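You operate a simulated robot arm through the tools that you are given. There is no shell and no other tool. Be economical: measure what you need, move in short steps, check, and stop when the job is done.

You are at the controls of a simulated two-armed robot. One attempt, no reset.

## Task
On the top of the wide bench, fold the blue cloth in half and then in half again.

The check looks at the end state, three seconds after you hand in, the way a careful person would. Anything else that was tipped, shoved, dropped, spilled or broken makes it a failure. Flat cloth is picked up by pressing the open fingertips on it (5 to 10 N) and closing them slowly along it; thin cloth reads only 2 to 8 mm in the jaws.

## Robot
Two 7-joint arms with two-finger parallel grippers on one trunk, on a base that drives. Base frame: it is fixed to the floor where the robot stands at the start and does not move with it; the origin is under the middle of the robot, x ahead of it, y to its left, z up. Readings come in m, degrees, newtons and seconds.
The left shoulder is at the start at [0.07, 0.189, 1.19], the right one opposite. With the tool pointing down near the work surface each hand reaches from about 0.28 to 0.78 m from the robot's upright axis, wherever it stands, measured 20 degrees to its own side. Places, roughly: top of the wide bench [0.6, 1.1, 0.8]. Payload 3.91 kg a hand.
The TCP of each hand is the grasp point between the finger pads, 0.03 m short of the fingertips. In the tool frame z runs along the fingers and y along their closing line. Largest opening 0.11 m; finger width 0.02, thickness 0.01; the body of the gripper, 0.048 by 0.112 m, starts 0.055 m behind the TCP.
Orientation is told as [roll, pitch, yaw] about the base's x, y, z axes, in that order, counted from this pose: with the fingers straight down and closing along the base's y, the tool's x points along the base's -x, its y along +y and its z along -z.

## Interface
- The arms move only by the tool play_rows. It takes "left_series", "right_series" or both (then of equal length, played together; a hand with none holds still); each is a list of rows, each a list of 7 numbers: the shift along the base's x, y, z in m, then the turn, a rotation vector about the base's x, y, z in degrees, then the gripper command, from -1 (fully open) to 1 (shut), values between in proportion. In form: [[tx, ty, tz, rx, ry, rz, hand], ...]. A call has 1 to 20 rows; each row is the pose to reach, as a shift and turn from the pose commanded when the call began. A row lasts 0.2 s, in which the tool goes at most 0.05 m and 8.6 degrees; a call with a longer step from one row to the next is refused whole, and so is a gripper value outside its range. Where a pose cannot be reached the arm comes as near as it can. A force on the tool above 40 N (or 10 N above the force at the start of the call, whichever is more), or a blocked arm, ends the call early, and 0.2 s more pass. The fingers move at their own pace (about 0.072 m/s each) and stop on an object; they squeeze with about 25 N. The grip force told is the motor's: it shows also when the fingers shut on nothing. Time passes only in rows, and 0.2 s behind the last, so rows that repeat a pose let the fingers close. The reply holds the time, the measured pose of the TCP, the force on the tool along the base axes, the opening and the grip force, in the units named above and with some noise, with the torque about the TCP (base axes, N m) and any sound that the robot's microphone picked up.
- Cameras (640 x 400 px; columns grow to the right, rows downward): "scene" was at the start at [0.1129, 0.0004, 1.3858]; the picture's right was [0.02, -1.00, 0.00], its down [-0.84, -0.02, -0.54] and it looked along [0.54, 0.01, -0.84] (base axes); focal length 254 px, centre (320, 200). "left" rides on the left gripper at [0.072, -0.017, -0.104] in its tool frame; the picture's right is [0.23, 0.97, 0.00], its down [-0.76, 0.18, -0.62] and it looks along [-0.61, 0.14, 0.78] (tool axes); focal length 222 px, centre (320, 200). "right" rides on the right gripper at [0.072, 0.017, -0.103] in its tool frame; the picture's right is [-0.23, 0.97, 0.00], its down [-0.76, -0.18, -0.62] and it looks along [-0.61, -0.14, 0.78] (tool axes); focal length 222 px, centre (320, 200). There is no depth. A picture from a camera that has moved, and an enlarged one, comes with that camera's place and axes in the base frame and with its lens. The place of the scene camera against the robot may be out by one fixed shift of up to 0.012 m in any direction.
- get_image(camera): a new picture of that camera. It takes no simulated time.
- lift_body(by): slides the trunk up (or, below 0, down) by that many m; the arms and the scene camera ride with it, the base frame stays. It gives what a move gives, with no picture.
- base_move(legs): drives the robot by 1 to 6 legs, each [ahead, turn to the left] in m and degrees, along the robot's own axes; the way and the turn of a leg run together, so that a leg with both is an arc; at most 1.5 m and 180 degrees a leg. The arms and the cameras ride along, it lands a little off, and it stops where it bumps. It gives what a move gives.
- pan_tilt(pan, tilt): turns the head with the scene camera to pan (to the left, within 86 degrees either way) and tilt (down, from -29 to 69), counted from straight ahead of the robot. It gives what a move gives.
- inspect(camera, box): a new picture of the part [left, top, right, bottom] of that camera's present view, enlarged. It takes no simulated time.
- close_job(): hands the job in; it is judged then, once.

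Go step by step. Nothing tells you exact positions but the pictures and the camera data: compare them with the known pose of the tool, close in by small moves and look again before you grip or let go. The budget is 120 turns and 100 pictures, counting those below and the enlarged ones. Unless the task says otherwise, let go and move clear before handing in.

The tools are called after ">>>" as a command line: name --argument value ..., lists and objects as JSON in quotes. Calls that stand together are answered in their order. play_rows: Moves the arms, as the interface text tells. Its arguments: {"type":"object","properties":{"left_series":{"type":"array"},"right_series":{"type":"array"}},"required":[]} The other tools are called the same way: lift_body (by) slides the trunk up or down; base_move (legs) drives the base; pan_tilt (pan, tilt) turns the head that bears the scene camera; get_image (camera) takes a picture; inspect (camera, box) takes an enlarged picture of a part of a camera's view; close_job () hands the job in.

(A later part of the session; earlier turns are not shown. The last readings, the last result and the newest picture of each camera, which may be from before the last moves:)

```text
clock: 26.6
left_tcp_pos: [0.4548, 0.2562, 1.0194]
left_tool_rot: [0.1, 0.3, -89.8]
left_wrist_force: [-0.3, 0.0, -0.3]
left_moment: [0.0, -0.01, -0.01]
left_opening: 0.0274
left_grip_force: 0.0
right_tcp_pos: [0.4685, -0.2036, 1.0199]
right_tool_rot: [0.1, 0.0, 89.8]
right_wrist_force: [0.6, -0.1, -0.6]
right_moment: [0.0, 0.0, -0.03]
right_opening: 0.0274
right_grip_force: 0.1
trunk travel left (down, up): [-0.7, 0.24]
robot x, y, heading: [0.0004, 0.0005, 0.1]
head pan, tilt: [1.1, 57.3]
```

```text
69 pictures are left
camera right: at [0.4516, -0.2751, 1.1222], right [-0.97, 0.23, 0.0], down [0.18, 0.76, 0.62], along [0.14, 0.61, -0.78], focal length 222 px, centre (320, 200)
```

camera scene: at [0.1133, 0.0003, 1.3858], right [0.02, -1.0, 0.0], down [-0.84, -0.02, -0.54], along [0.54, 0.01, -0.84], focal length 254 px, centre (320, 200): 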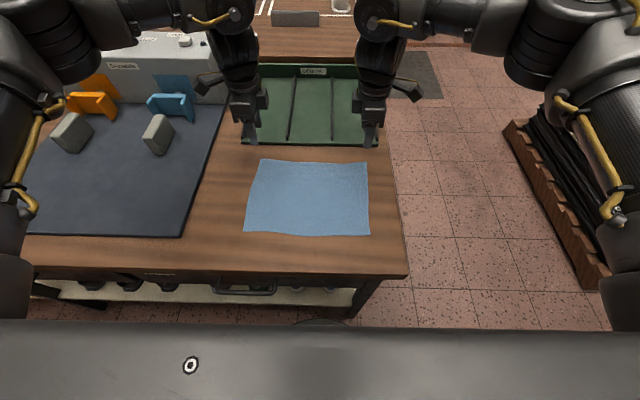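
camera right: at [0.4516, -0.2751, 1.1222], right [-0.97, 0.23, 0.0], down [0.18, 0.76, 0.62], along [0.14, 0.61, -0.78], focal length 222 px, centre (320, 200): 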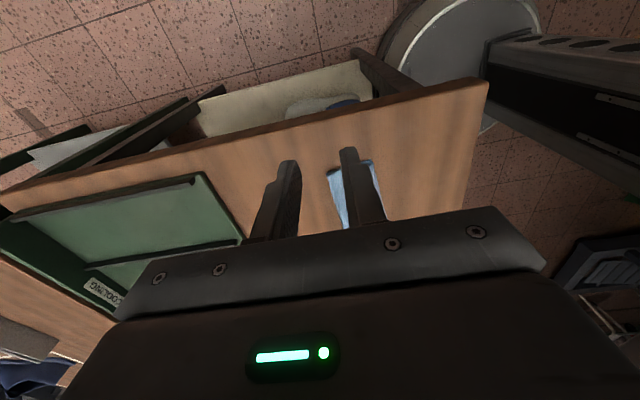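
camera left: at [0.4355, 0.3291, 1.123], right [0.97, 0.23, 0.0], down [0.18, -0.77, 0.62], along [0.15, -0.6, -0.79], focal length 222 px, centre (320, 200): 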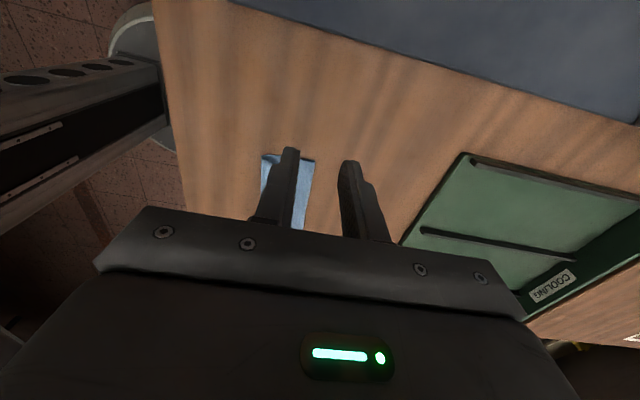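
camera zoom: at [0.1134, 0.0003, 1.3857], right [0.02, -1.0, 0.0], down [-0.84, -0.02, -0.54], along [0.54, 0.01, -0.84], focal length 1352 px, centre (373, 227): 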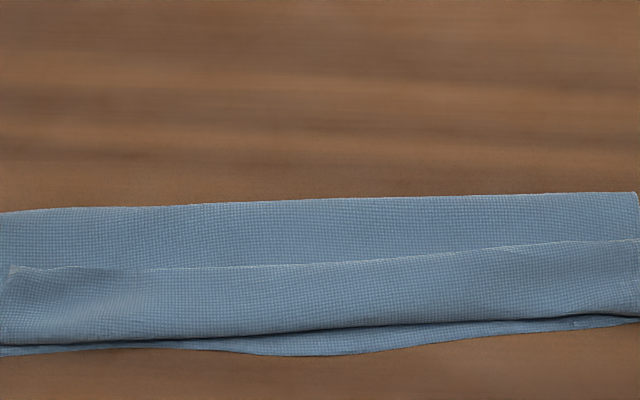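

The pinched far edge has stayed folded back on top as a roughly 4 cm flap, so it must be flipped toward the robot. I'll anchor the back strip with the right fingertip, and drag the flap toward −x with the left fingers turned to yaw 0.

>>> play_rows --left_series '[[-0.003, -0.012, -0.006, 0, 0, 8.2, 0.2], [-0.006, -0.024, -0.012, 0, 0, 16.4, 0.0], [-0.009, -0.036, -0.018, 0, 0, 24.6, -0.2], [-0.012, -0.048, -0.024, 0, 0, 32.8, -0.3], [-0.015, -0.06, -0.03, 0, 0, 41, -0.3], [-0.018, -0.072, -0.036, 0, 0, 49.2, -0.3], [-0.021, -0.084, -0.044, 0, 0, 57.4, -0.3], [-0.025, -0.096, -0.054, 0, 0, 65.6, -0.3], [-0.029, -0.108, -0.065, 0, 0, 73.8, -0.3], [-0.032, -0.122, -0.08, 0, 0, 82, -0.3], [-0.035, -0.136, -0.09, 0, 0, 89.8, -0.3]]' --right_series '[[0, 0.018, 0, 0, 0, 0, 1], [0, 0.036, 0, 0, 0, 0, 1], [0, 0.054, 0, 0, 0, 0, 1], [0, 0.072, 0, 0, 0, 0, 1], [0, 0.09, -0.01, 0, 0, 0, 1], [0, 0.108, -0.02, 0, 0, 0, 1], [0, 0.126, -0.03, 0, 0, 0, 1], [-0.004, 0.144, -0.045, 0, 0, 0, 1], [-0.007, 0.162, -0.06, 0, 0, 0, 1], [-0.0095, 0.18, -0.08, 0, 0, 0, 1], [-0.0095, 0.19, -0.1, 0, 0, 0, 1]]'

>>> get_image --camera "left"

>>> get_image --camera "right"

>>> inspect --camera "scene" --box '[220, 130, 420, 280]'

```text
clock: 29.0
left_tcp_pos: [0.4961, 0.1407, 0.9113]
left_tool_rot: [0.2, 0.9, -0.3]
left_wrist_force: [-0.2, -0.4, 0.4]
left_moment: [0.01, 0.06, 0.01]
left_opening: 0.0716
left_grip_force: 0.1
left hand out of reach, approached as far as the arm can: row 9, 10, 11
right_tcp_pos: [0.4622, -0.0156, 0.9171]
right_tool_rot: [0.3, -0.1, 89.7]
right_wrist_force: [1.2, 0.4, -0.7]
right_moment: [0.0, 0.04, 0.04]
right_opening: 0.0001
right_grip_force: 24.9
trunk travel left (down, up): [-0.7, 0.24]
robot x, y, heading: [0.0012, -0.001, -0.0]
head pan, tilt: [1.1, 57.3]
```

```text
68 pictures are left
camera left: at [0.4231, 0.1269, 1.0149], right [-0.22, 0.98, 0.0], down [0.77, 0.17, 0.61], along [0.6, 0.14, -0.79], focal length 222 px, centre (320, 200)
```

left: 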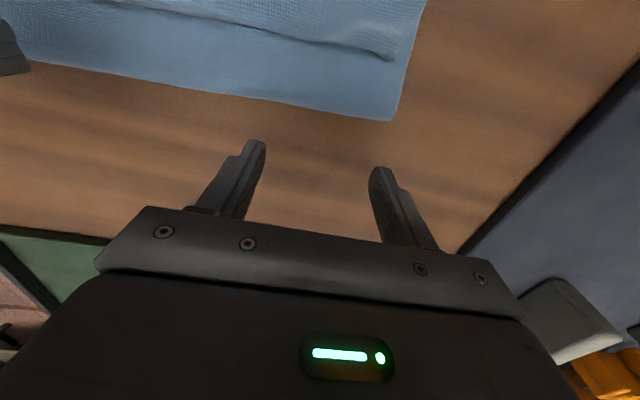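

```text
67 pictures are left
camera right: at [0.4456, -0.0866, 1.0207], right [-0.97, 0.23, 0.0], down [0.18, 0.76, 0.62], along [0.14, 0.61, -0.78], focal length 222 px, centre (320, 200)
```

right: 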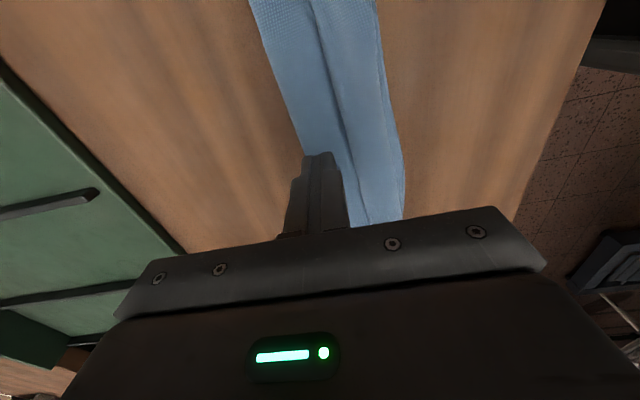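

```text
2.67 times, centred on (320, 205) of scene
camera zoom: at [0.1172, -0.0027, 1.3855], right [0.02, -1.0, 0.0], down [-0.84, -0.01, -0.54], along [0.54, 0.01, -0.84], focal length 676 px, centre (320, 187)
```

zoom: 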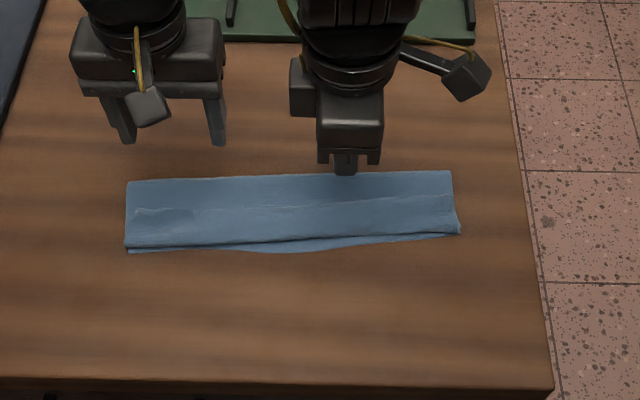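

At yaw 0 the left hand can't come nearer than x≈0.50, so I'll back the base off 0.12 m to give the arms room, after raising the hands.

>>> play_rows --left_series '[[0, 0, 0.04, 0, 0, 0, -0.3]]' --right_series '[[0, 0, 0.04, 0, 0, 0, 1]]'

>>> base_move --legs '[[-0.12, 0]]'

>>> get_image --camera "scene"

```text
clock: 29.4
left_tcp_pos: [0.4988, 0.1484, 0.9497]
left_tool_rot: [0.1, 0.6, 0.0]
left_wrist_force: [0.3, 1.0, 0.4]
left_moment: [0.02, -0.02, 0.03]
left_opening: 0.0715
left_grip_force: 0.0
left hand out of reach, approached as far as the arm can: row 1
right_tcp_pos: [0.4569, -0.0123, 0.9605]
right_tool_rot: [0.0, 0.0, 89.8]
right_wrist_force: [0.4, 0.1, 0.5]
right_moment: [0.02, -0.01, -0.02]
right_opening: 0.0
right_grip_force: 24.7
trunk travel left (down, up): [-0.7, 0.24]
robot x, y, heading: [0.0017, 0.002, 0.3]
head pan, tilt: [1.1, 57.3]
```

```text
clock: 30.6
left_tcp_pos: [0.3792, 0.1484, 0.9516]
left_tool_rot: [0.2, 0.5, -0.2]
left_wrist_force: [-1.1, 0.0, 0.0]
left_moment: [0.0, -0.01, 0.01]
left_opening: 0.0716
left_grip_force: 0.1
right_tcp_pos: [0.3369, -0.0136, 0.9599]
right_tool_rot: [0.1, 0.0, 89.7]
right_wrist_force: [-0.3, 0.7, 0.2]
right_moment: [0.03, -0.02, 0.03]
right_opening: 0.0002
right_grip_force: 24.6
trunk travel left (down, up): [-0.7, 0.24]
robot x, y, heading: [-0.1182, 0.0024, 0.0]
head pan, tilt: [1.1, 57.3]
```

```text
65 pictures are left
camera scene: at [-0.0093, 0.0003, 1.3861], right [0.02, -1.0, 0.0], down [-0.84, -0.02, -0.54], along [0.54, 0.01, -0.84], focal length 254 px, centre (320, 200)
```

scene: 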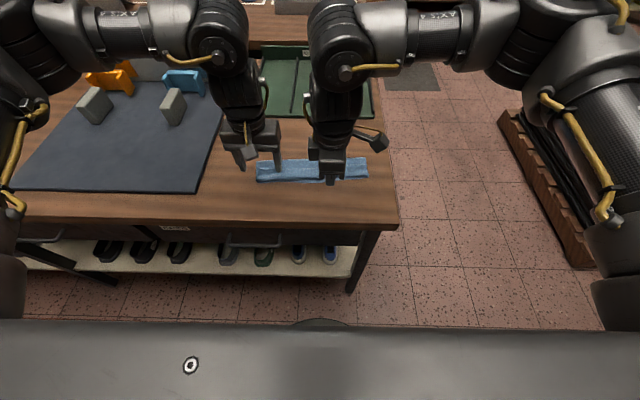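

Now both hands go back over the cloth: the right to the anchor spot, the left over the flap.

>>> play_rows --left_series '[[0.02, -0.01, 0, 0, 0, 0, -0.3], [0.041, -0.02, -0.01, 0, 0, 0, -0.3], [0.041, -0.028, -0.03, 0, 0, 0, -0.3], [0.041, -0.028, -0.045, 0, 0, 0, -0.3]]' --right_series '[[0.04, 0, 0, 0, 0, 0, 1], [0.08, 0, -0.01, 0, 0, 0, 1], [0.122, 0, -0.03, 0, 0, 0, 1], [0.122, 0, -0.06, 0, 0, 0, 1]]'

>>> get_image --camera "left"

>>> get_image --camera "right"

>>> inspect --camera "scene" --box '[220, 110, 400, 220]'

```text
clock: 31.6
left_tcp_pos: [0.4231, 0.1181, 0.9061]
left_tool_rot: [0.2, 0.8, -0.2]
left_wrist_force: [-0.7, 0.5, 0.3]
left_moment: [0.03, -0.03, 0.01]
left_opening: 0.0714
left_grip_force: 0.1
right_tcp_pos: [0.4627, -0.0138, 0.8989]
right_tool_rot: [0.2, 0.0, 89.8]
right_wrist_force: [0.0, -0.5, 0.0]
right_moment: [0.02, 0.01, -0.02]
right_opening: 0.0002
right_grip_force: 25.1
trunk travel left (down, up): [-0.7, 0.24]
robot x, y, heading: [-0.1197, 0.0004, 0.1]
head pan, tilt: [1.1, 57.3]
```

```text
64 pictures are left
camera left: at [0.3498, 0.1032, 1.009], right [-0.22, 0.97, 0.0], down [0.77, 0.17, 0.61], along [0.6, 0.14, -0.79], focal length 222 px, centre (320, 200)
```

left: 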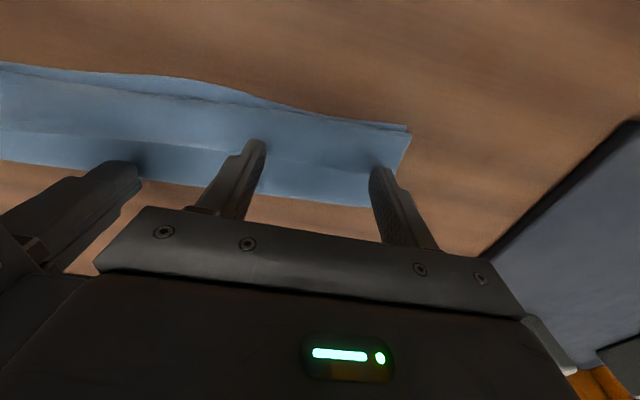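

```text
63 pictures are left
camera right: at [0.4465, -0.085, 1.0024], right [-0.97, 0.23, 0.0], down [0.18, 0.76, 0.62], along [0.14, 0.61, -0.78], focal length 222 px, centre (320, 200)
```

right: 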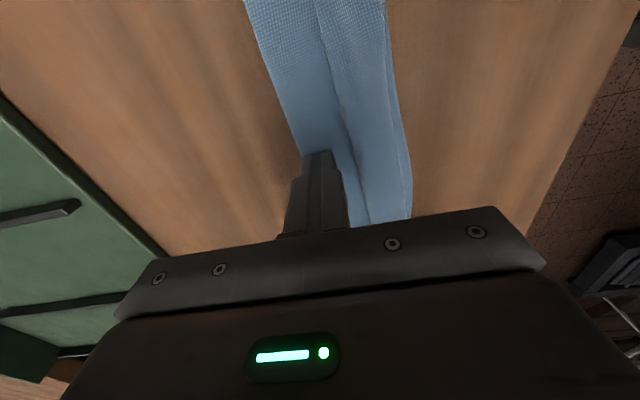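

```text
3.56 times, centred on (310, 165) of scene
camera zoom: at [-0.0055, 0.0, 1.3858], right [0.02, -1.0, 0.0], down [-0.84, -0.02, -0.54], along [0.54, 0.01, -0.84], focal length 901 px, centre (356, 324)
```

zoom: 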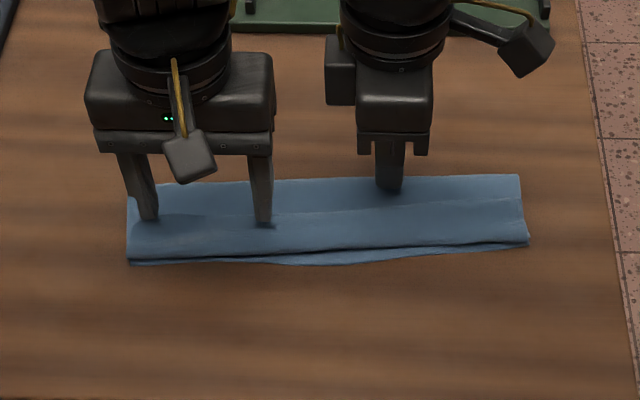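

Lowering both until light contact.

>>> play_rows --left_series '[[0, 0, -0.006, 0, 0, 0, -0.3], [0, 0, -0.012, 0, 0, 0, -0.3], [0, 0, -0.016, 0, 0, 0, -0.3], [0, 0, -0.019, 0, 0, 0, -0.3]]' --right_series '[[-0.004, 0, -0.006, 0, 0, 0, 1], [-0.004, 0, -0.01, 0, 0, 0, 1], [-0.004, 0, -0.013, 0, 0, 0, 1], [-0.004, 0, -0.016, 0, 0, 0, 1]]'

```text
clock: 32.6
left_tcp_pos: [0.4227, 0.1193, 0.8854]
left_tool_rot: [0.2, 0.6, -0.2]
left_wrist_force: [-0.5, -0.2, 1.2]
left_moment: [0.01, -0.01, -0.02]
left_opening: 0.0713
left_grip_force: 0.1
right_tcp_pos: [0.4582, -0.0132, 0.8828]
right_tool_rot: [0.1, -0.1, 89.7]
right_wrist_force: [0.0, 0.1, -0.4]
right_moment: [0.02, 0.03, 0.02]
right_opening: 0.0001
right_grip_force: 24.6
trunk travel left (down, up): [-0.7, 0.24]
robot x, y, heading: [-0.123, 0.001, 0.1]
head pan, tilt: [1.1, 57.3]
```

>>> play_rows --left_series '[[0, 0, -0.001, 0, 0, 0, -0.3], [0, 0, -0.002, 0, 0, 0, -0.3], [0, 0, -0.002, 0, 0, 0, -0.3]]' --right_series '[[0, 0, -0.001, 0, 0, 0, 1], [0, 0, -0.002, 0, 0, 0, 1], [0, 0, -0.003, 0, 0, 0, 1]]'

```text
clock: 33.4
left_tcp_pos: [0.4218, 0.1197, 0.8857]
left_tool_rot: [0.1, 0.4, -0.2]
left_wrist_force: [-0.4, -0.5, 0.1]
left_moment: [0.02, 0.02, -0.02]
left_opening: 0.0714
left_grip_force: 0.0
right_tcp_pos: [0.4583, -0.0131, 0.8812]
right_tool_rot: [0.1, 0.0, 89.8]
right_wrist_force: [0.0, 0.9, 6.2]
right_moment: [0.04, -0.02, -0.03]
right_opening: 0.0
right_grip_force: 25.0
trunk travel left (down, up): [-0.7, 0.24]
robot x, y, heading: [-0.1194, 0.002, -0.0]
head pan, tilt: [1.1, 57.3]
```

>>> play_rows --left_series '[[0, 0, -0.001, 0, 0, 0, -0.3], [0, 0, -0.002, 0, 0, 0, -0.3], [0, 0, -0.002, 0, 0, 0, -0.3]]' --right_series '[[0, 0, -0.001, 0, 0, 0, 1], [0, 0, -0.001, 0, 0, 0, 1], [0, 0, -0.001, 0, 0, 0, 1]]'

```text
clock: 34.2
left_tcp_pos: [0.4202, 0.1194, 0.8844]
left_tool_rot: [0.2, 0.5, -0.2]
left_wrist_force: [1.5, -0.2, 3.3]
left_moment: [0.09, -0.01, 0.0]
left_opening: 0.0715
left_grip_force: 0.0
right_tcp_pos: [0.4565, -0.0125, 0.8802]
right_tool_rot: [0.0, 0.1, 89.7]
right_wrist_force: [3.2, 0.5, 17.0]
right_moment: [0.02, -0.08, 0.02]
right_opening: 0.0
right_grip_force: 25.0
trunk travel left (down, up): [-0.7, 0.24]
robot x, y, heading: [-0.1207, -0.0003, 0.2]
head pan, tilt: [1.1, 57.3]
```

Light contact on the flap (3 N), firm anchor (17 N). Dragging the flap toward the robot.

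>>> play_rows --left_series '[[-0.005, 0, -0.0005, 0, 0, 0, -0.3], [-0.01, 0, -0.0005, 0, 0, 0, -0.3], [-0.015, 0, -0.0005, 0, 0, 0, -0.3], [-0.02, 0, -0.0005, 0, 0, 0, -0.3], [-0.025, 0, -0.0005, 0, 0, 0, -0.3], [-0.03, 0, -0.0005, 0, 0, 0, -0.3]]'

>>> inspect --camera "scene" --box '[220, 110, 400, 220]'

>>> get_image --camera "left"

```text
clock: 35.6
left_tcp_pos: [0.3897, 0.1204, 0.8837]
left_tool_rot: [0.1, 0.4, -0.3]
left_wrist_force: [2.7, -2.7, 6.1]
left_moment: [0.17, -0.09, -0.06]
left_opening: 0.071
left_grip_force: 0.0
right_tcp_pos: [0.4565, -0.0132, 0.8816]
right_tool_rot: [-0.1, 0.1, 89.7]
right_wrist_force: [4.1, 2.2, 23.7]
right_moment: [0.07, -0.13, 0.04]
right_opening: 0.0002
right_grip_force: 24.8
trunk travel left (down, up): [-0.7, 0.24]
robot x, y, heading: [-0.1193, 0.0014, -0.2]
head pan, tilt: [1.1, 57.3]
```

```text
3.56 times, centred on (310, 165) of scene
camera zoom: at [-0.0092, 0.0006, 1.3861], right [0.02, -1.0, 0.0], down [-0.84, -0.02, -0.54], along [0.54, 0.01, -0.84], focal length 901 px, centre (356, 324)
```

zoom: 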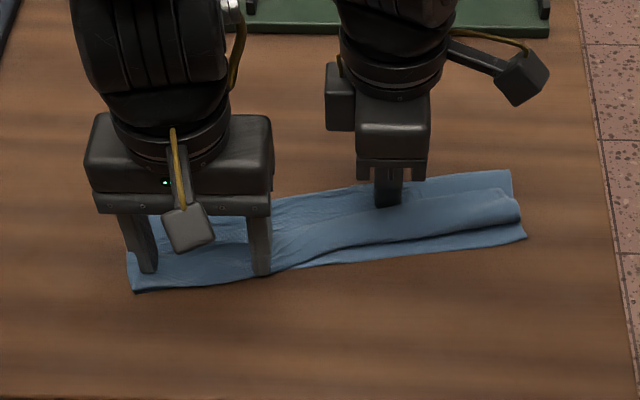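

```text
60 pictures are left
camera left: at [0.3163, 0.1042, 0.9869], right [-0.22, 0.97, 0.0], down [0.77, 0.17, 0.62], along [0.6, 0.14, -0.79], focal length 222 px, centre (320, 200)
```

left: 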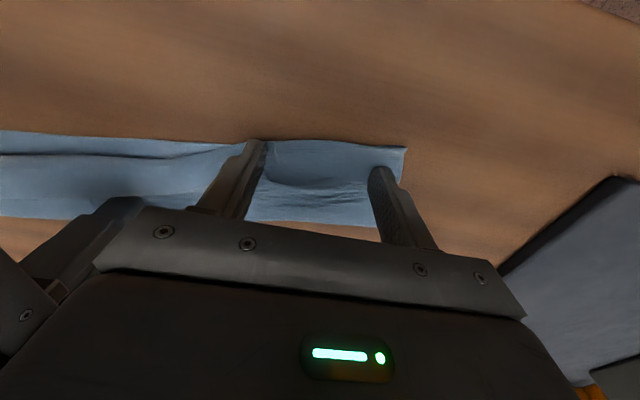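

The left end moved and appears to have partly unrolled. I'll lift the left hand and check.

>>> play_rows --left_series '[[0, 0, 0.01, 0, 0, 0, -0.3], [0, 0, 0.04, 0, 0, 0, -0.3], [0, 0.04, 0.07, 0, 0, 0, -0.3], [0, 0.08, 0.09, 0, 0, 0, -0.3], [0, 0.12, 0.1, 0, 0, 0, -0.3]]'

>>> inspect --camera "scene" --box '[240, 140, 390, 210]'

```text
clock: 36.8
left_tcp_pos: [0.3892, 0.2422, 0.9811]
left_tool_rot: [0.0, 0.6, -0.3]
left_wrist_force: [0.1, -0.8, 0.8]
left_moment: [-0.02, -0.02, -0.02]
left_opening: 0.0714
left_grip_force: 0.1
right_tcp_pos: [0.4564, -0.0142, 0.8812]
right_tool_rot: [-0.1, 0.3, 89.7]
right_wrist_force: [4.9, -3.0, 27.0]
right_moment: [0.02, -0.15, -0.01]
right_opening: 0.0
right_grip_force: 24.6
trunk travel left (down, up): [-0.7, 0.24]
robot x, y, heading: [-0.118, 0.0032, 0.0]
head pan, tilt: [1.1, 57.3]
```

```text
4.27 times, centred on (315, 175) of scene
camera zoom: at [-0.0097, 0.0028, 1.3861], right [0.02, -1.0, 0.0], down [-0.84, -0.02, -0.54], along [0.54, 0.01, -0.84], focal length 1082 px, centre (341, 307)
```

zoom: 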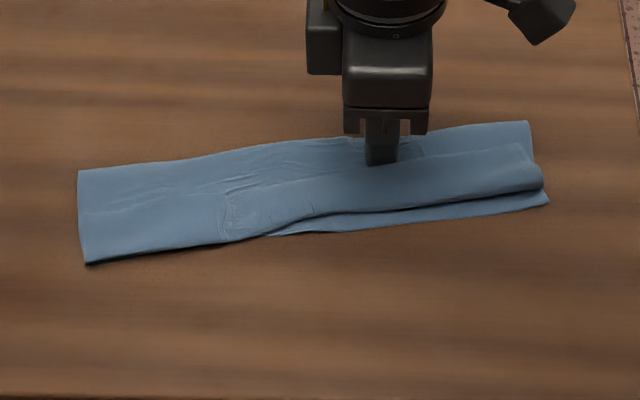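

>>> inspect --camera "scene" --box '[250, 165, 330, 210]'

>>> get_image --camera "right"

```text
8.00 times, centred on (290, 188) of scene
camera zoom: at [-0.0097, 0.0028, 1.3861], right [0.02, -1.0, 0.0], down [-0.84, -0.02, -0.54], along [0.54, 0.01, -0.84], focal length 2028 px, centre (560, 300)
```

zoom: 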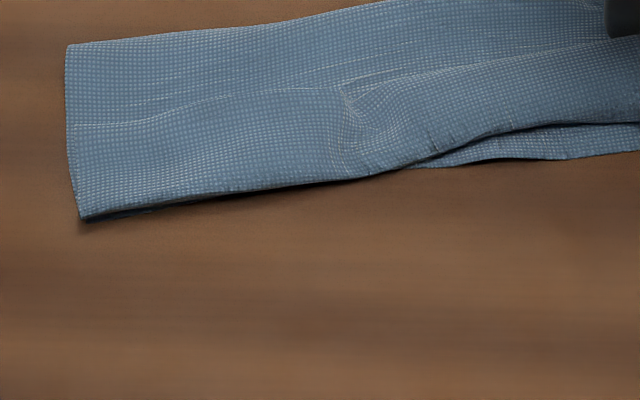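

```text
57 pictures are left
camera right: at [0.4389, -0.0836, 0.9849], right [-0.97, 0.23, 0.0], down [0.18, 0.76, 0.62], along [0.15, 0.6, -0.78], focal length 222 px, centre (320, 200)
```

right: 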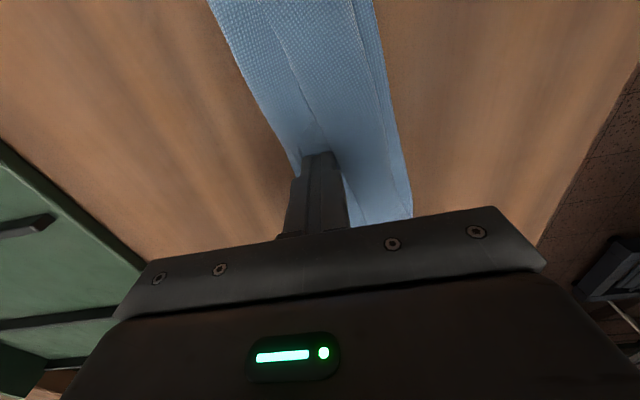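

The flap did not roll; the whole stack slid instead. I'll try pinching just the flap near its free edge at the left end, pressing lightly and closing along y.

>>> play_rows --left_series '[[0.003, -0.035, 0, 0, 0, 0, 0.09], [0.006, -0.07, 0, 0, 0, 0, 0.09], [0.01, -0.107, -0.02, 0, 0, 0, 0.09], [0.01, -0.107, -0.05, 0, 0, 0, 0.09], [0.01, -0.107, -0.08, 0, 0, 0, 0.09]]'

>>> inspect --camera "scene" --box '[240, 140, 390, 210]'

>>> get_image --camera "left"

```text
clock: 38.0
left_tcp_pos: [0.4006, 0.1332, 0.9022]
left_tool_rot: [0.2, 0.4, -0.2]
left_wrist_force: [0.2, -0.7, -0.4]
left_moment: [0.0, 0.02, 0.01]
left_opening: 0.0497
left_grip_force: 0.1
right_tcp_pos: [0.456, -0.0133, 0.8811]
right_tool_rot: [0.0, -0.2, 89.8]
right_wrist_force: [4.8, 1.0, 25.6]
right_moment: [0.04, -0.12, 0.0]
right_opening: 0.0002
right_grip_force: 24.0
trunk travel left (down, up): [-0.7, 0.24]
robot x, y, heading: [-0.1187, 0.0023, 0.1]
head pan, tilt: [1.1, 57.3]
```

```text
4.27 times, centred on (315, 175) of scene
camera zoom: at [-0.0093, 0.0002, 1.3862], right [0.02, -1.0, 0.0], down [-0.84, -0.02, -0.54], along [0.54, 0.01, -0.84], focal length 1082 px, centre (341, 307)
```

zoom: 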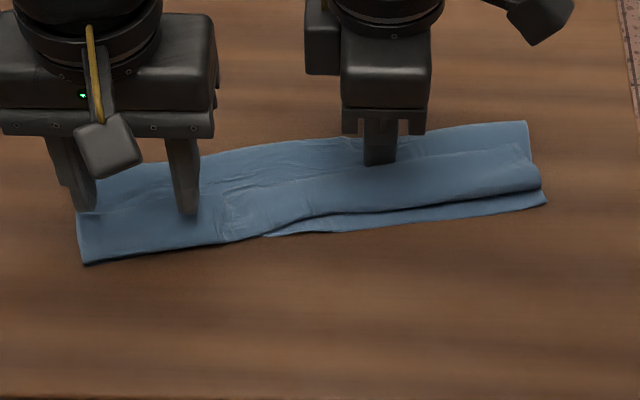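

```text
55 pictures are left
camera left: at [0.3263, 0.1169, 1.006], right [-0.22, 0.97, 0.0], down [0.77, 0.17, 0.62], along [0.6, 0.14, -0.79], focal length 222 px, centre (320, 200)
```

left: 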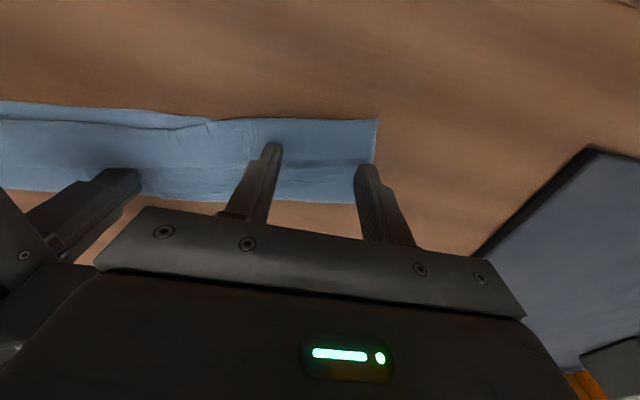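

>>> play_rows --left_series '[[-0.002, -0.006, -0.006, 0, 0, 0, 0.09], [-0.002, -0.006, -0.012, 0, 0, 0, 0.09], [-0.002, -0.006, -0.016, 0, 0, 0, 0.09], [-0.002, -0.006, -0.018, 0, 0, 0, 0.09], [-0.002, -0.006, -0.018, 0, 0, 0, 0.09]]'

```text
clock: 39.2
left_tcp_pos: [0.3983, 0.1278, 0.8852]
left_tool_rot: [0.2, 0.5, -0.2]
left_wrist_force: [0.2, 0.6, 0.5]
left_moment: [0.0, 0.03, 0.0]
left_opening: 0.05
left_grip_force: 0.1
right_tcp_pos: [0.4571, -0.0132, 0.8802]
right_tool_rot: [0.0, 0.0, 89.8]
right_wrist_force: [3.7, 0.2, 27.5]
right_moment: [0.03, -0.16, 0.02]
right_opening: 0.0
right_grip_force: 25.0
trunk travel left (down, up): [-0.7, 0.24]
robot x, y, heading: [-0.1227, -0.0038, 0.1]
head pan, tilt: [1.1, 57.3]
```

>>> play_rows --left_series '[[0, 0, -0.001, 0, 0, 0, 0.09], [0, 0, -0.0018, 0, 0, 0, 0.09], [0, 0, -0.0018, 0, 0, 0, 0.09]]'

```text
clock: 40.0
left_tcp_pos: [0.3991, 0.1265, 0.8841]
left_tool_rot: [0.1, 0.5, -0.2]
left_wrist_force: [-0.1, -0.3, 4.3]
left_moment: [0.12, -0.01, 0.0]
left_opening: 0.05
left_grip_force: 0.0
right_tcp_pos: [0.4561, -0.0125, 0.8816]
right_tool_rot: [-0.1, 0.0, 89.7]
right_wrist_force: [5.4, 1.9, 26.2]
right_moment: [0.02, -0.15, 0.01]
right_opening: 0.0001
right_grip_force: 24.7
trunk travel left (down, up): [-0.7, 0.24]
robot x, y, heading: [-0.1177, -0.0007, -0.0]
head pan, tilt: [1.1, 57.3]
```

>>> play_rows --left_series '[[0, 0, -0.0005, 0.6, 0, 0, 0.09], [0, 0, -0.0005, 0.6, 0, 0, 0.15], [0, 0, -0.0005, 0.6, 0, 0, 0.21], [0, 0, -0.0005, 0.6, 0, 0, 0.27], [0, 0, -0.0005, 0.6, 0, 0, 0.33], [0, 0, -0.0005, 0.6, 0, 0, 0.39], [0, 0, -0.0005, 0.6, 0, 0, 0.45], [0, 0, -0.0005, 0.6, 0, 0, 0.51], [0, 0, -0.0005, 0.6, 0, 0, 0.57], [0, 0, -0.0005, 0.6, 0, 0, 0.63], [0, 0, -0.0005, 0.6, 0, 0, 0.7], [0, 0, -0.0005, 0.6, 0, 0, 0.78], [0, 0, -0.0005, 0.6, 0, 0, 0.86], [0, 0, -0.0005, 0.6, 0, 0, 0.94], [0, 0, -0.0005, 0.6, 0, 0, 1], [0, 0, -0.0005, 0.6, 0, 0, 1], [0, 0, -0.0005, 0.6, 0, 0, 1]]'

>>> get_image --camera "left"

>>> inspect --camera "scene" --box '[240, 140, 390, 210]'

```text
clock: 43.6
left_tcp_pos: [0.3976, 0.1267, 0.8825]
left_tool_rot: [0.6, 0.5, -0.2]
left_wrist_force: [1.0, -2.5, 10.0]
left_moment: [-0.1, -0.03, -0.01]
left_opening: 0.0035
left_grip_force: 25.3
right_tcp_pos: [0.4561, -0.0136, 0.8823]
right_tool_rot: [0.0, 0.0, 89.8]
right_wrist_force: [3.8, 3.1, 20.3]
right_moment: [0.09, -0.09, 0.01]
right_opening: 0.0
right_grip_force: 26.0
trunk travel left (down, up): [-0.7, 0.24]
robot x, y, heading: [-0.1192, 0.0035, 0.1]
head pan, tilt: [1.1, 57.3]
```

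```text
54 pictures are left
camera left: at [0.3243, 0.11, 0.9863], right [-0.22, 0.97, 0.01], down [0.77, 0.17, 0.62], along [0.6, 0.15, -0.79], focal length 222 px, centre (320, 200)
```

left: 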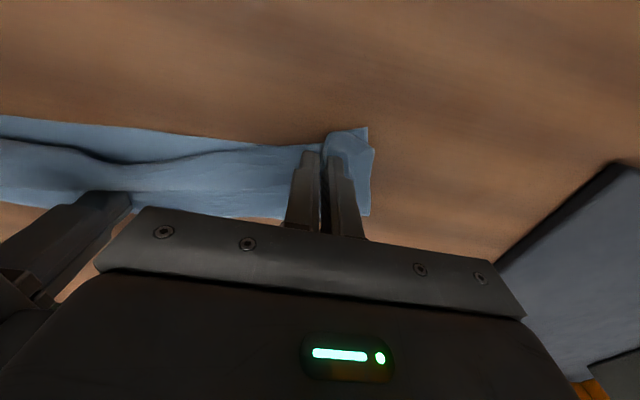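

```text
4.27 times, centred on (315, 175) of scene
camera zoom: at [-0.0097, 0.0004, 1.3861], right [0.02, -1.0, 0.0], down [-0.84, -0.02, -0.54], along [0.54, 0.01, -0.84], focal length 1082 px, centre (341, 307)
```

zoom: 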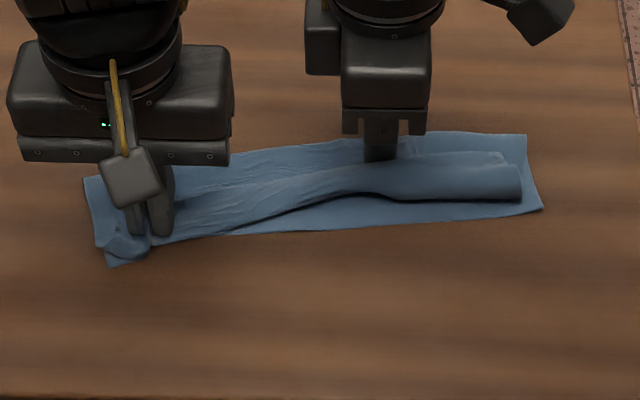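

The jaw has 3.5 mm. Lifting it 4 cm to see which layers came along.

>>> play_rows --left_series '[[0, 0, 0.01, 0, 0, 0, 1], [0, 0, 0.02, 0, 0, 0, 1], [0, 0, 0.03, 0, 0, 0, 1], [0, 0, 0.045, 0, 0, 0, 1]]'

>>> get_image --camera "left"

>>> inspect --camera "scene" --box '[240, 130, 390, 210]'

```text
clock: 44.6
left_tcp_pos: [0.3968, 0.1235, 0.9262]
left_tool_rot: [0.6, 0.6, -0.2]
left_wrist_force: [2.4, -7.8, -2.5]
left_moment: [-0.23, -0.05, -0.05]
left_opening: 0.0032
left_grip_force: 24.5
right_tcp_pos: [0.4566, -0.0125, 0.8815]
right_tool_rot: [0.0, -0.1, 89.8]
right_wrist_force: [-1.3, 5.9, 26.9]
right_moment: [0.13, 0.02, -0.04]
right_opening: 0.0
right_grip_force: 25.3
trunk travel left (down, up): [-0.7, 0.24]
robot x, y, heading: [-0.1178, 0.0017, -0.0]
head pan, tilt: [1.1, 57.3]
```

```text
52 pictures are left
camera left: at [0.324, 0.109, 1.0313], right [-0.22, 0.97, 0.01], down [0.77, 0.17, 0.62], along [0.6, 0.15, -0.79], focal length 222 px, centre (320, 200)
```

left: 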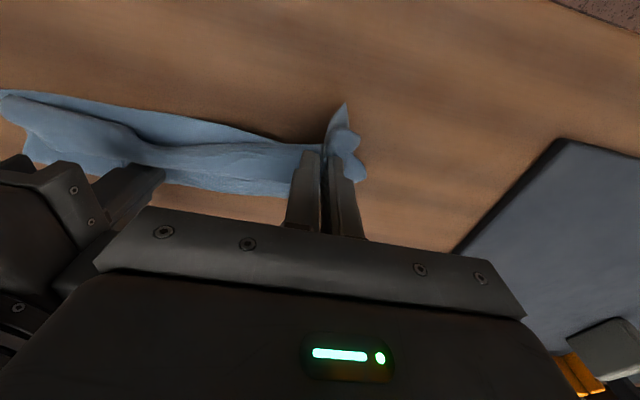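

```text
4.27 times, centred on (315, 170) of scene
camera zoom: at [-0.0094, -0.0001, 1.3861], right [0.02, -1.0, 0.0], down [-0.84, -0.02, -0.54], along [0.54, 0.01, -0.84], focal length 1082 px, centre (341, 328)
```

zoom: 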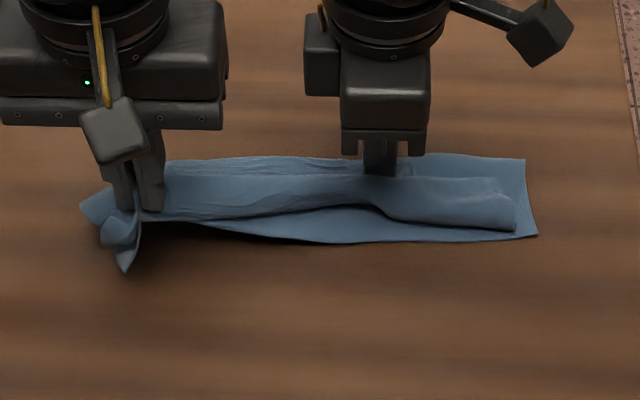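

The pinch took all the layers, so I can't isolate the flap that way. New plan: set this down, then grip the exposed near edge of the bottom layer with both hands, lift so that the cloth hangs open, and lay it out again. That grip also puts the pinched flap on the correct side for folding.

>>> play_rows --left_series '[[0.004, 0.002, -0.02, 0, 0, 0, 1], [0.01, 0.004, -0.038, 0, 0, 0, 1], [0.012, 0.006, -0.04, 0, 0, 0, 0.8], [0.012, 0.006, -0.039, 0, 0, 0, 0.5], [0.012, 0.006, -0.035, 0, 0, 0, 0.3], [0.012, 0.006, -0.01, 0, 0, 0, 0.3], [0.012, 0.04, 0.02, 0, 0, 0, 0.3], [0.012, 0.08, 0.05, 0, 0, 0, 0.3], [0.012, 0.12, 0.06, 0, 0, 0, 0.3]]' --right_series '[[0, 0, 0, 0, 0, 0, 1], [0, 0, 0, 0, 0, 0, 1], [0, 0, 0, 0, 0, 0, 1], [0, 0, 0, 0, 0, 0, 1], [0, 0, 0, 0, 0, 0, 1], [0, 0, 0.02, 0, 0, 0, 1], [0, -0.04, 0.05, 0, 0, 0, 0.6], [0, -0.08, 0.08, 0, 0, 0, 0.3], [0, -0.12, 0.09, 0, 0, 0, 0.3]]'

>>> inspect --camera "scene" --box '[240, 130, 390, 220]'

```text
clock: 46.6
left_tcp_pos: [0.4116, 0.2465, 0.9882]
left_tool_rot: [0.7, 0.6, -0.2]
left_wrist_force: [-0.7, 0.3, -0.4]
left_moment: [0.01, -0.03, -0.02]
left_opening: 0.0384
left_grip_force: 0.0
right_tcp_pos: [0.458, -0.1339, 0.9704]
right_tool_rot: [0.1, 0.0, 89.6]
right_wrist_force: [-0.6, 0.3, -0.9]
right_moment: [-0.01, -0.01, -0.01]
right_opening: 0.0386
right_grip_force: 0.1
trunk travel left (down, up): [-0.7, 0.24]
robot x, y, heading: [-0.1201, 0.0, -0.2]
head pan, tilt: [1.1, 57.3]
```

```text
4.27 times, centred on (315, 175) of scene
camera zoom: at [-0.0074, 0.0004, 1.3858], right [0.02, -1.0, 0.0], down [-0.84, -0.02, -0.54], along [0.54, 0.01, -0.84], focal length 1082 px, centre (341, 307)
```

zoom: 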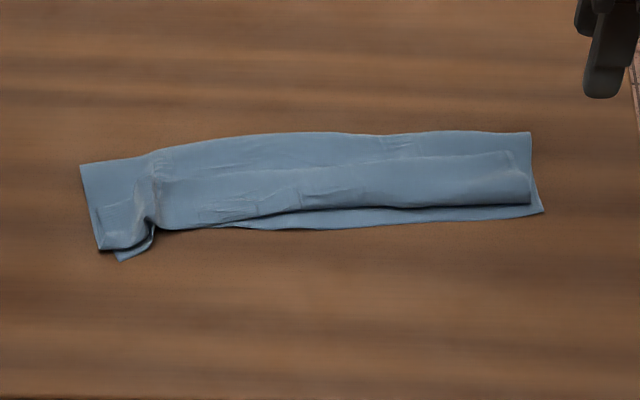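

The bottom layer's near edge is exposed as a 12–14 mm strip from y≈0.06 to −0.12. I'll bring both hands, closing along y, to (0.391, 0.05) and (0.403, −0.10).

>>> play_rows --left_series '[[-0.002, -0.015, 0, 0, 0, 0, 0.27], [-0.004, -0.03, 0, 0, 0, 0, 0.27], [-0.006, -0.045, 0, 0, 0, 0, 0.27], [-0.008, -0.06, 0, 0, 0, 0, 0.27], [-0.01, -0.08, 0, 0, 0, 0, 0.27], [-0.012, -0.1, 0, 0, 0, 0, 0.27], [-0.014, -0.12, 0, 0, 0, 0, 0.27], [-0.016, -0.14, -0.01, 0, 0, 0, 0.27], [-0.018, -0.16, -0.02, 0, 0, 0, 0.27], [-0.02, -0.18, -0.04, 0, 0, 0, 0.27], [-0.02, -0.1965, -0.07, -0.7, 0, 0, 0.27]]' --right_series '[[-0.005, 0, 0, 0, 0, -8.2, 0.27], [-0.01, 0, 0, 0, 0, -16.4, 0.27], [-0.015, 0, 0, 0, 0, -24.6, 0.27], [-0.02, 0, 0, 0, 0, -32.8, 0.27], [-0.025, 0, 0, 0, 0, -41, 0.27], [-0.03, 0.005, 0, 0, 0, -49.2, 0.27], [-0.035, 0.01, -0.01, 0, 0, -57.4, 0.27], [-0.04, 0.015, -0.02, 0, 0, -65.6, 0.27], [-0.045, 0.02, -0.03, 0, 0, -73.8, 0.27], [-0.05, 0.027, -0.04, 0, 0, -82, 0.27], [-0.055, 0.034, -0.055, 0, 0, -89.6, 0.27]]'

>>> get_image --camera "left"

>>> get_image --camera "right"

>>> inspect --camera "scene" --box '[240, 130, 390, 220]'

```text
clock: 49.0
left_tcp_pos: [0.3945, 0.0496, 0.9142]
left_tool_rot: [-0.1, 0.8, -0.3]
left_wrist_force: [-0.6, -0.2, 0.4]
left_moment: [0.03, 0.02, -0.01]
left_opening: 0.0398
left_grip_force: 0.0
left hand out of reach, approached as far as the arm can: row 9, 10
right_tcp_pos: [0.404, -0.0989, 0.9136]
right_tool_rot: [0.1, 0.2, -0.1]
right_wrist_force: [0.6, 0.3, 0.4]
right_moment: [0.02, 0.02, -0.01]
right_opening: 0.0402
right_grip_force: 0.1
trunk travel left (down, up): [-0.7, 0.24]
robot x, y, heading: [-0.1199, 0.0024, -0.2]
head pan, tilt: [1.1, 57.3]
```

```text
49 pictures are left
camera left: at [0.3203, 0.0353, 1.0187], right [-0.22, 0.97, 0.0], down [0.77, 0.17, 0.61], along [0.6, 0.14, -0.79], focal length 222 px, centre (320, 200)
```

left: 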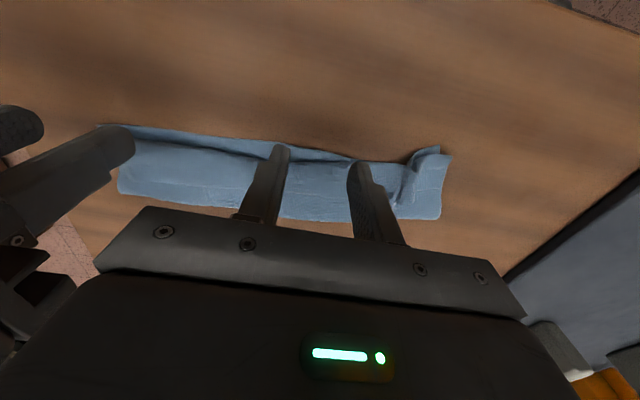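

```text
48 pictures are left
camera right: at [0.3312, -0.0811, 1.0167], right [0.23, 0.97, 0.0], down [0.76, -0.18, 0.62], along [0.61, -0.14, -0.78], focal length 222 px, centre (320, 200)
```

right: 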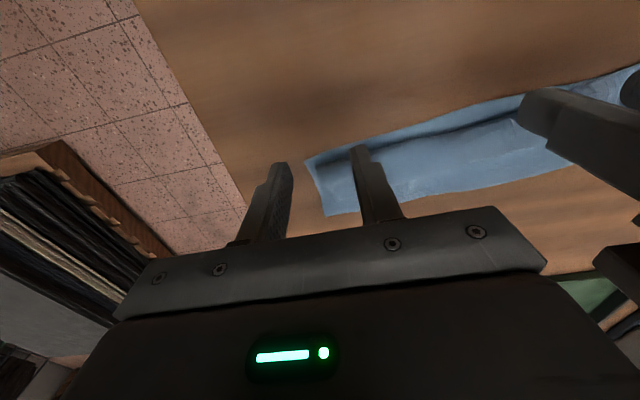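

```text
4.27 times, centred on (315, 175) of scene
camera zoom: at [-0.0053, 0.0005, 1.3858], right [0.02, -1.0, 0.0], down [-0.84, -0.02, -0.54], along [0.54, 0.01, -0.84], focal length 1082 px, centre (341, 307)
```

zoom: 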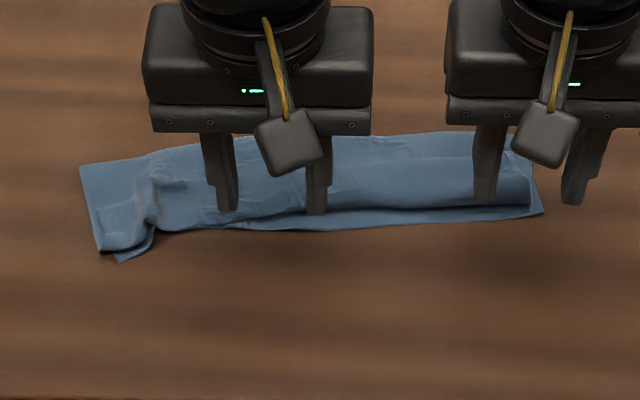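

Adjusting both hands onto the strip with a narrower opening, and going down to just above it.

>>> play_rows --left_series '[[0.003, -0.005, -0.005, 0, 0, 0, 0.45], [0.003, -0.005, -0.015, 0, 0, 0, 0.45], [0.003, -0.005, -0.024, 0, 0, 0, 0.45]]' --right_series '[[0.01, 0.019, -0.005, 0, 0, 0, 0.45], [0.01, 0.019, -0.015, 0, 0, 0, 0.45], [0.01, 0.019, -0.024, 0, 0, 0, 0.45]]'

>>> inspect --camera "left" --box '[200, 80, 480, 255]'

>>> inspect --camera "right" --box '[200, 80, 480, 255]'

```text
clock: 49.8
left_tcp_pos: [0.3941, 0.0455, 0.8917]
left_tool_rot: [0.0, 0.6, -0.3]
left_wrist_force: [-0.5, 0.7, 0.2]
left_moment: [0.0, -0.04, -0.02]
left_opening: 0.0305
left_grip_force: 0.1
right_tcp_pos: [0.4129, -0.0792, 0.8895]
right_tool_rot: [0.2, 0.0, 0.1]
right_wrist_force: [-0.4, 1.2, 0.1]
right_moment: [-0.01, -0.01, -0.03]
right_opening: 0.0303
right_grip_force: 0.0
trunk travel left (down, up): [-0.7, 0.24]
robot x, y, heading: [-0.1172, 0.0031, -0.1]
head pan, tilt: [1.1, 57.3]
```

```text
2.29 times, centred on (340, 168) of left
camera zoom: at [0.321, 0.0296, 0.9961], right [-0.22, 0.97, 0.0], down [0.77, 0.18, 0.61], along [0.6, 0.14, -0.79], focal length 508 px, centre (274, 274)
```

zoom: 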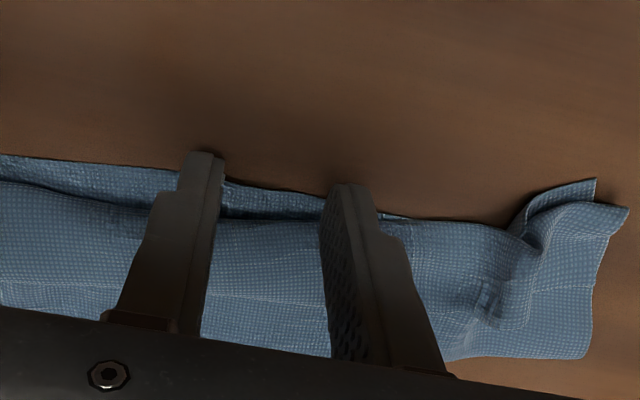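

```text
2.29 times, centred on (340, 168) of right
camera zoom: at [0.3405, -0.0622, 0.9932], right [0.23, 0.97, 0.0], down [0.76, -0.18, 0.62], along [0.61, -0.14, -0.78], focal length 508 px, centre (274, 274)
```

zoom: 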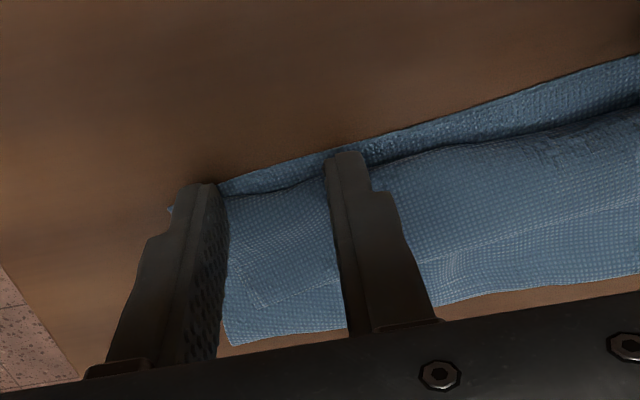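

The strip is too narrow where I am; it is about 14 mm wide near y≈0, and the bottom layer's left corner peeks out near (0.375, 0.13). I'll raise the hands and back the base off another 8 cm for reach, then re-target those two spots.

>>> play_rows --left_series '[[-0.002, 0.03, 0.04, 0, 0, 0, 0.64], [-0.004, 0.06, 0.06, 0, 0, 0, 0.64], [-0.005, 0.083, 0.06, 0, 0, 0, 0.64]]' --right_series '[[0, 0, 0.04, 0, 0, 0, 0.45], [-0.005, 0.02, 0.06, 0, 0, 0, 0.45], [-0.009, 0.04, 0.06, 0, 0, 0, 0.45]]'

>>> base_move --legs '[[-0.08, 0]]'

```text
clock: 50.6
left_tcp_pos: [0.39, 0.1296, 0.9509]
left_tool_rot: [-0.1, 0.7, -0.3]
left_wrist_force: [-0.6, 0.3, -0.6]
left_moment: [-0.02, 0.0, 0.01]
left_opening: 0.0198
left_grip_force: 0.0
right_tcp_pos: [0.4043, -0.038, 0.9507]
right_tool_rot: [-0.1, 0.1, 0.1]
right_wrist_force: [0.7, -0.7, 0.2]
right_moment: [-0.06, 0.0, 0.0]
right_opening: 0.0301
right_grip_force: 0.0
trunk travel left (down, up): [-0.7, 0.24]
robot x, y, heading: [-0.1174, 0.0032, 0.2]
head pan, tilt: [1.1, 57.3]
```

```text
clock: 51.7
left_tcp_pos: [0.3117, 0.1298, 0.9514]
left_tool_rot: [0.1, 0.7, -0.1]
left_wrist_force: [-0.5, 0.2, -0.2]
left_moment: [-0.01, 0.0, 0.02]
left_opening: 0.0197
left_grip_force: 0.1
right_tcp_pos: [0.3258, -0.0388, 0.949]
right_tool_rot: [0.1, 0.1, 0.1]
right_wrist_force: [-0.7, 0.4, -0.8]
right_moment: [-0.02, -0.04, 0.0]
right_opening: 0.0302
right_grip_force: 0.0
trunk travel left (down, up): [-0.7, 0.24]
robot x, y, heading: [-0.2006, 0.0011, -0.0]
head pan, tilt: [1.1, 57.3]
```

>>> play_rows --left_series '[[0.02, 0, 0, 0, 0, 0, 0.64], [0.04, -0.001, -0.01, 0, 0, 0, 0.64], [0.054, -0.002, -0.03, 0, 0, 0, 0.64], [0.054, -0.002, -0.05, 0, -0.7, 0, 0.64]]' --right_series '[[0.03, 0.01, 0, 0, 0, 0, 0.45], [0.06, 0.03, -0.01, 0, 0, 0, 0.45], [0.078, 0.038, -0.03, 0, 0, 0, 0.45], [0.078, 0.038, -0.055, 0, 0, 0, 0.45]]'

>>> inspect --camera "left" --box '[200, 80, 480, 255]'

>>> inspect --camera "right" --box '[200, 80, 480, 255]'

```text
clock: 52.7
left_tcp_pos: [0.3665, 0.1261, 0.9002]
left_tool_rot: [-0.1, 0.0, -0.1]
left_wrist_force: [0.0, -0.1, -0.3]
left_moment: [0.0, 0.03, -0.03]
left_opening: 0.0199
left_grip_force: 0.0
right_tcp_pos: [0.4076, -0.0021, 0.8933]
right_tool_rot: [0.2, 0.2, 0.2]
right_wrist_force: [-0.1, 0.4, 0.0]
right_moment: [-0.03, 0.03, 0.0]
right_opening: 0.0301
right_grip_force: 0.0
trunk travel left (down, up): [-0.7, 0.24]
robot x, y, heading: [-0.1982, 0.0018, 0.0]
head pan, tilt: [1.1, 57.3]
```

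```text
2.29 times, centred on (340, 168) of left
camera zoom: at [0.2911, 0.1111, 1.0038], right [-0.23, 0.97, 0.0], down [0.76, 0.18, 0.62], along [0.61, 0.14, -0.78], focal length 508 px, centre (274, 274)
```

zoom: 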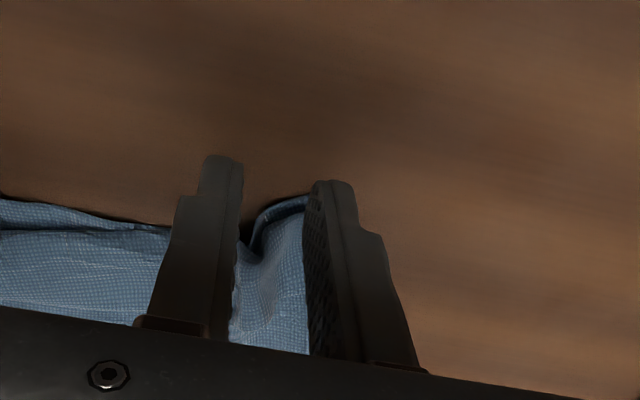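

```text
2.29 times, centred on (340, 168) of right
camera zoom: at [0.3339, 0.0163, 0.9976], right [0.22, 0.97, 0.0], down [0.76, -0.18, 0.62], along [0.61, -0.14, -0.78], focal length 508 px, centre (274, 274)
```

zoom: 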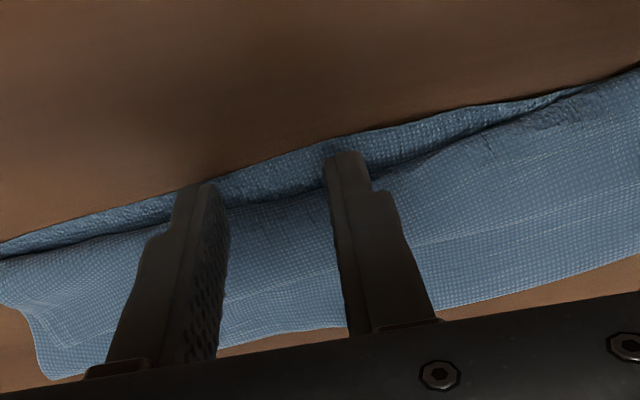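

The right strip is good; the left corner is too small to isolate. I'll grip with the right hand only first, moving the left out of the way.

>>> play_rows --left_series '[[0, 0.02, 0.03, 0, 0, 0, 0.5], [0, 0.05, 0.05, 0, 0, 0, 0.3], [0, 0.08, 0.06, 0, 0, 0, 0.3], [0, 0.08, 0.06, 0, 0, 0, 0.3]]' --right_series '[[-0.004, 0, -0.005, 0, 0, 0, 0.45], [-0.004, 0, -0.009, 0, 0, 0, 0.45], [-0.004, 0, -0.011, 0, 0, 0, 0.45], [-0.004, 0, -0.012, 0, 0, 0, 0.45]]'

```text
clock: 53.7
left_tcp_pos: [0.3658, 0.2054, 0.9627]
left_tool_rot: [0.0, -0.1, -0.1]
left_wrist_force: [0.5, 0.1, -0.4]
left_moment: [0.0, 0.0, -0.02]
left_opening: 0.0386
left_grip_force: 0.1
right_tcp_pos: [0.4, -0.0023, 0.8835]
right_tool_rot: [0.1, 0.1, 0.2]
right_wrist_force: [0.3, -0.2, 0.3]
right_moment: [0.03, 0.0, -0.03]
right_opening: 0.0304
right_grip_force: 0.1
trunk travel left (down, up): [-0.7, 0.24]
robot x, y, heading: [-0.1972, -0.0006, -0.1]
head pan, tilt: [1.1, 57.3]
```

>>> play_rows --right_series '[[0.001, 0, -0.001, 0, 0, 0, 0.45], [0.001, 0, -0.002, 0, 0, 0, 0.45], [0.001, 0, -0.0025, 0, 0, 0, 0.45]]'

```text
clock: 54.5
left_tcp_pos: [0.3642, 0.2067, 0.9617]
left_tool_rot: [0.1, -0.1, -0.1]
left_wrist_force: [0.4, 0.2, -0.1]
left_moment: [0.01, -0.01, -0.01]
left_opening: 0.0386
left_grip_force: 0.1
right_tcp_pos: [0.4015, -0.0014, 0.8807]
right_tool_rot: [0.0, 0.0, 0.2]
right_wrist_force: [0.1, -0.5, 7.2]
right_moment: [-0.03, -0.09, 0.02]
right_opening: 0.0301
right_grip_force: 0.0
trunk travel left (down, up): [-0.7, 0.24]
robot x, y, heading: [-0.1947, 0.0029, -0.0]
head pan, tilt: [1.1, 57.3]
```

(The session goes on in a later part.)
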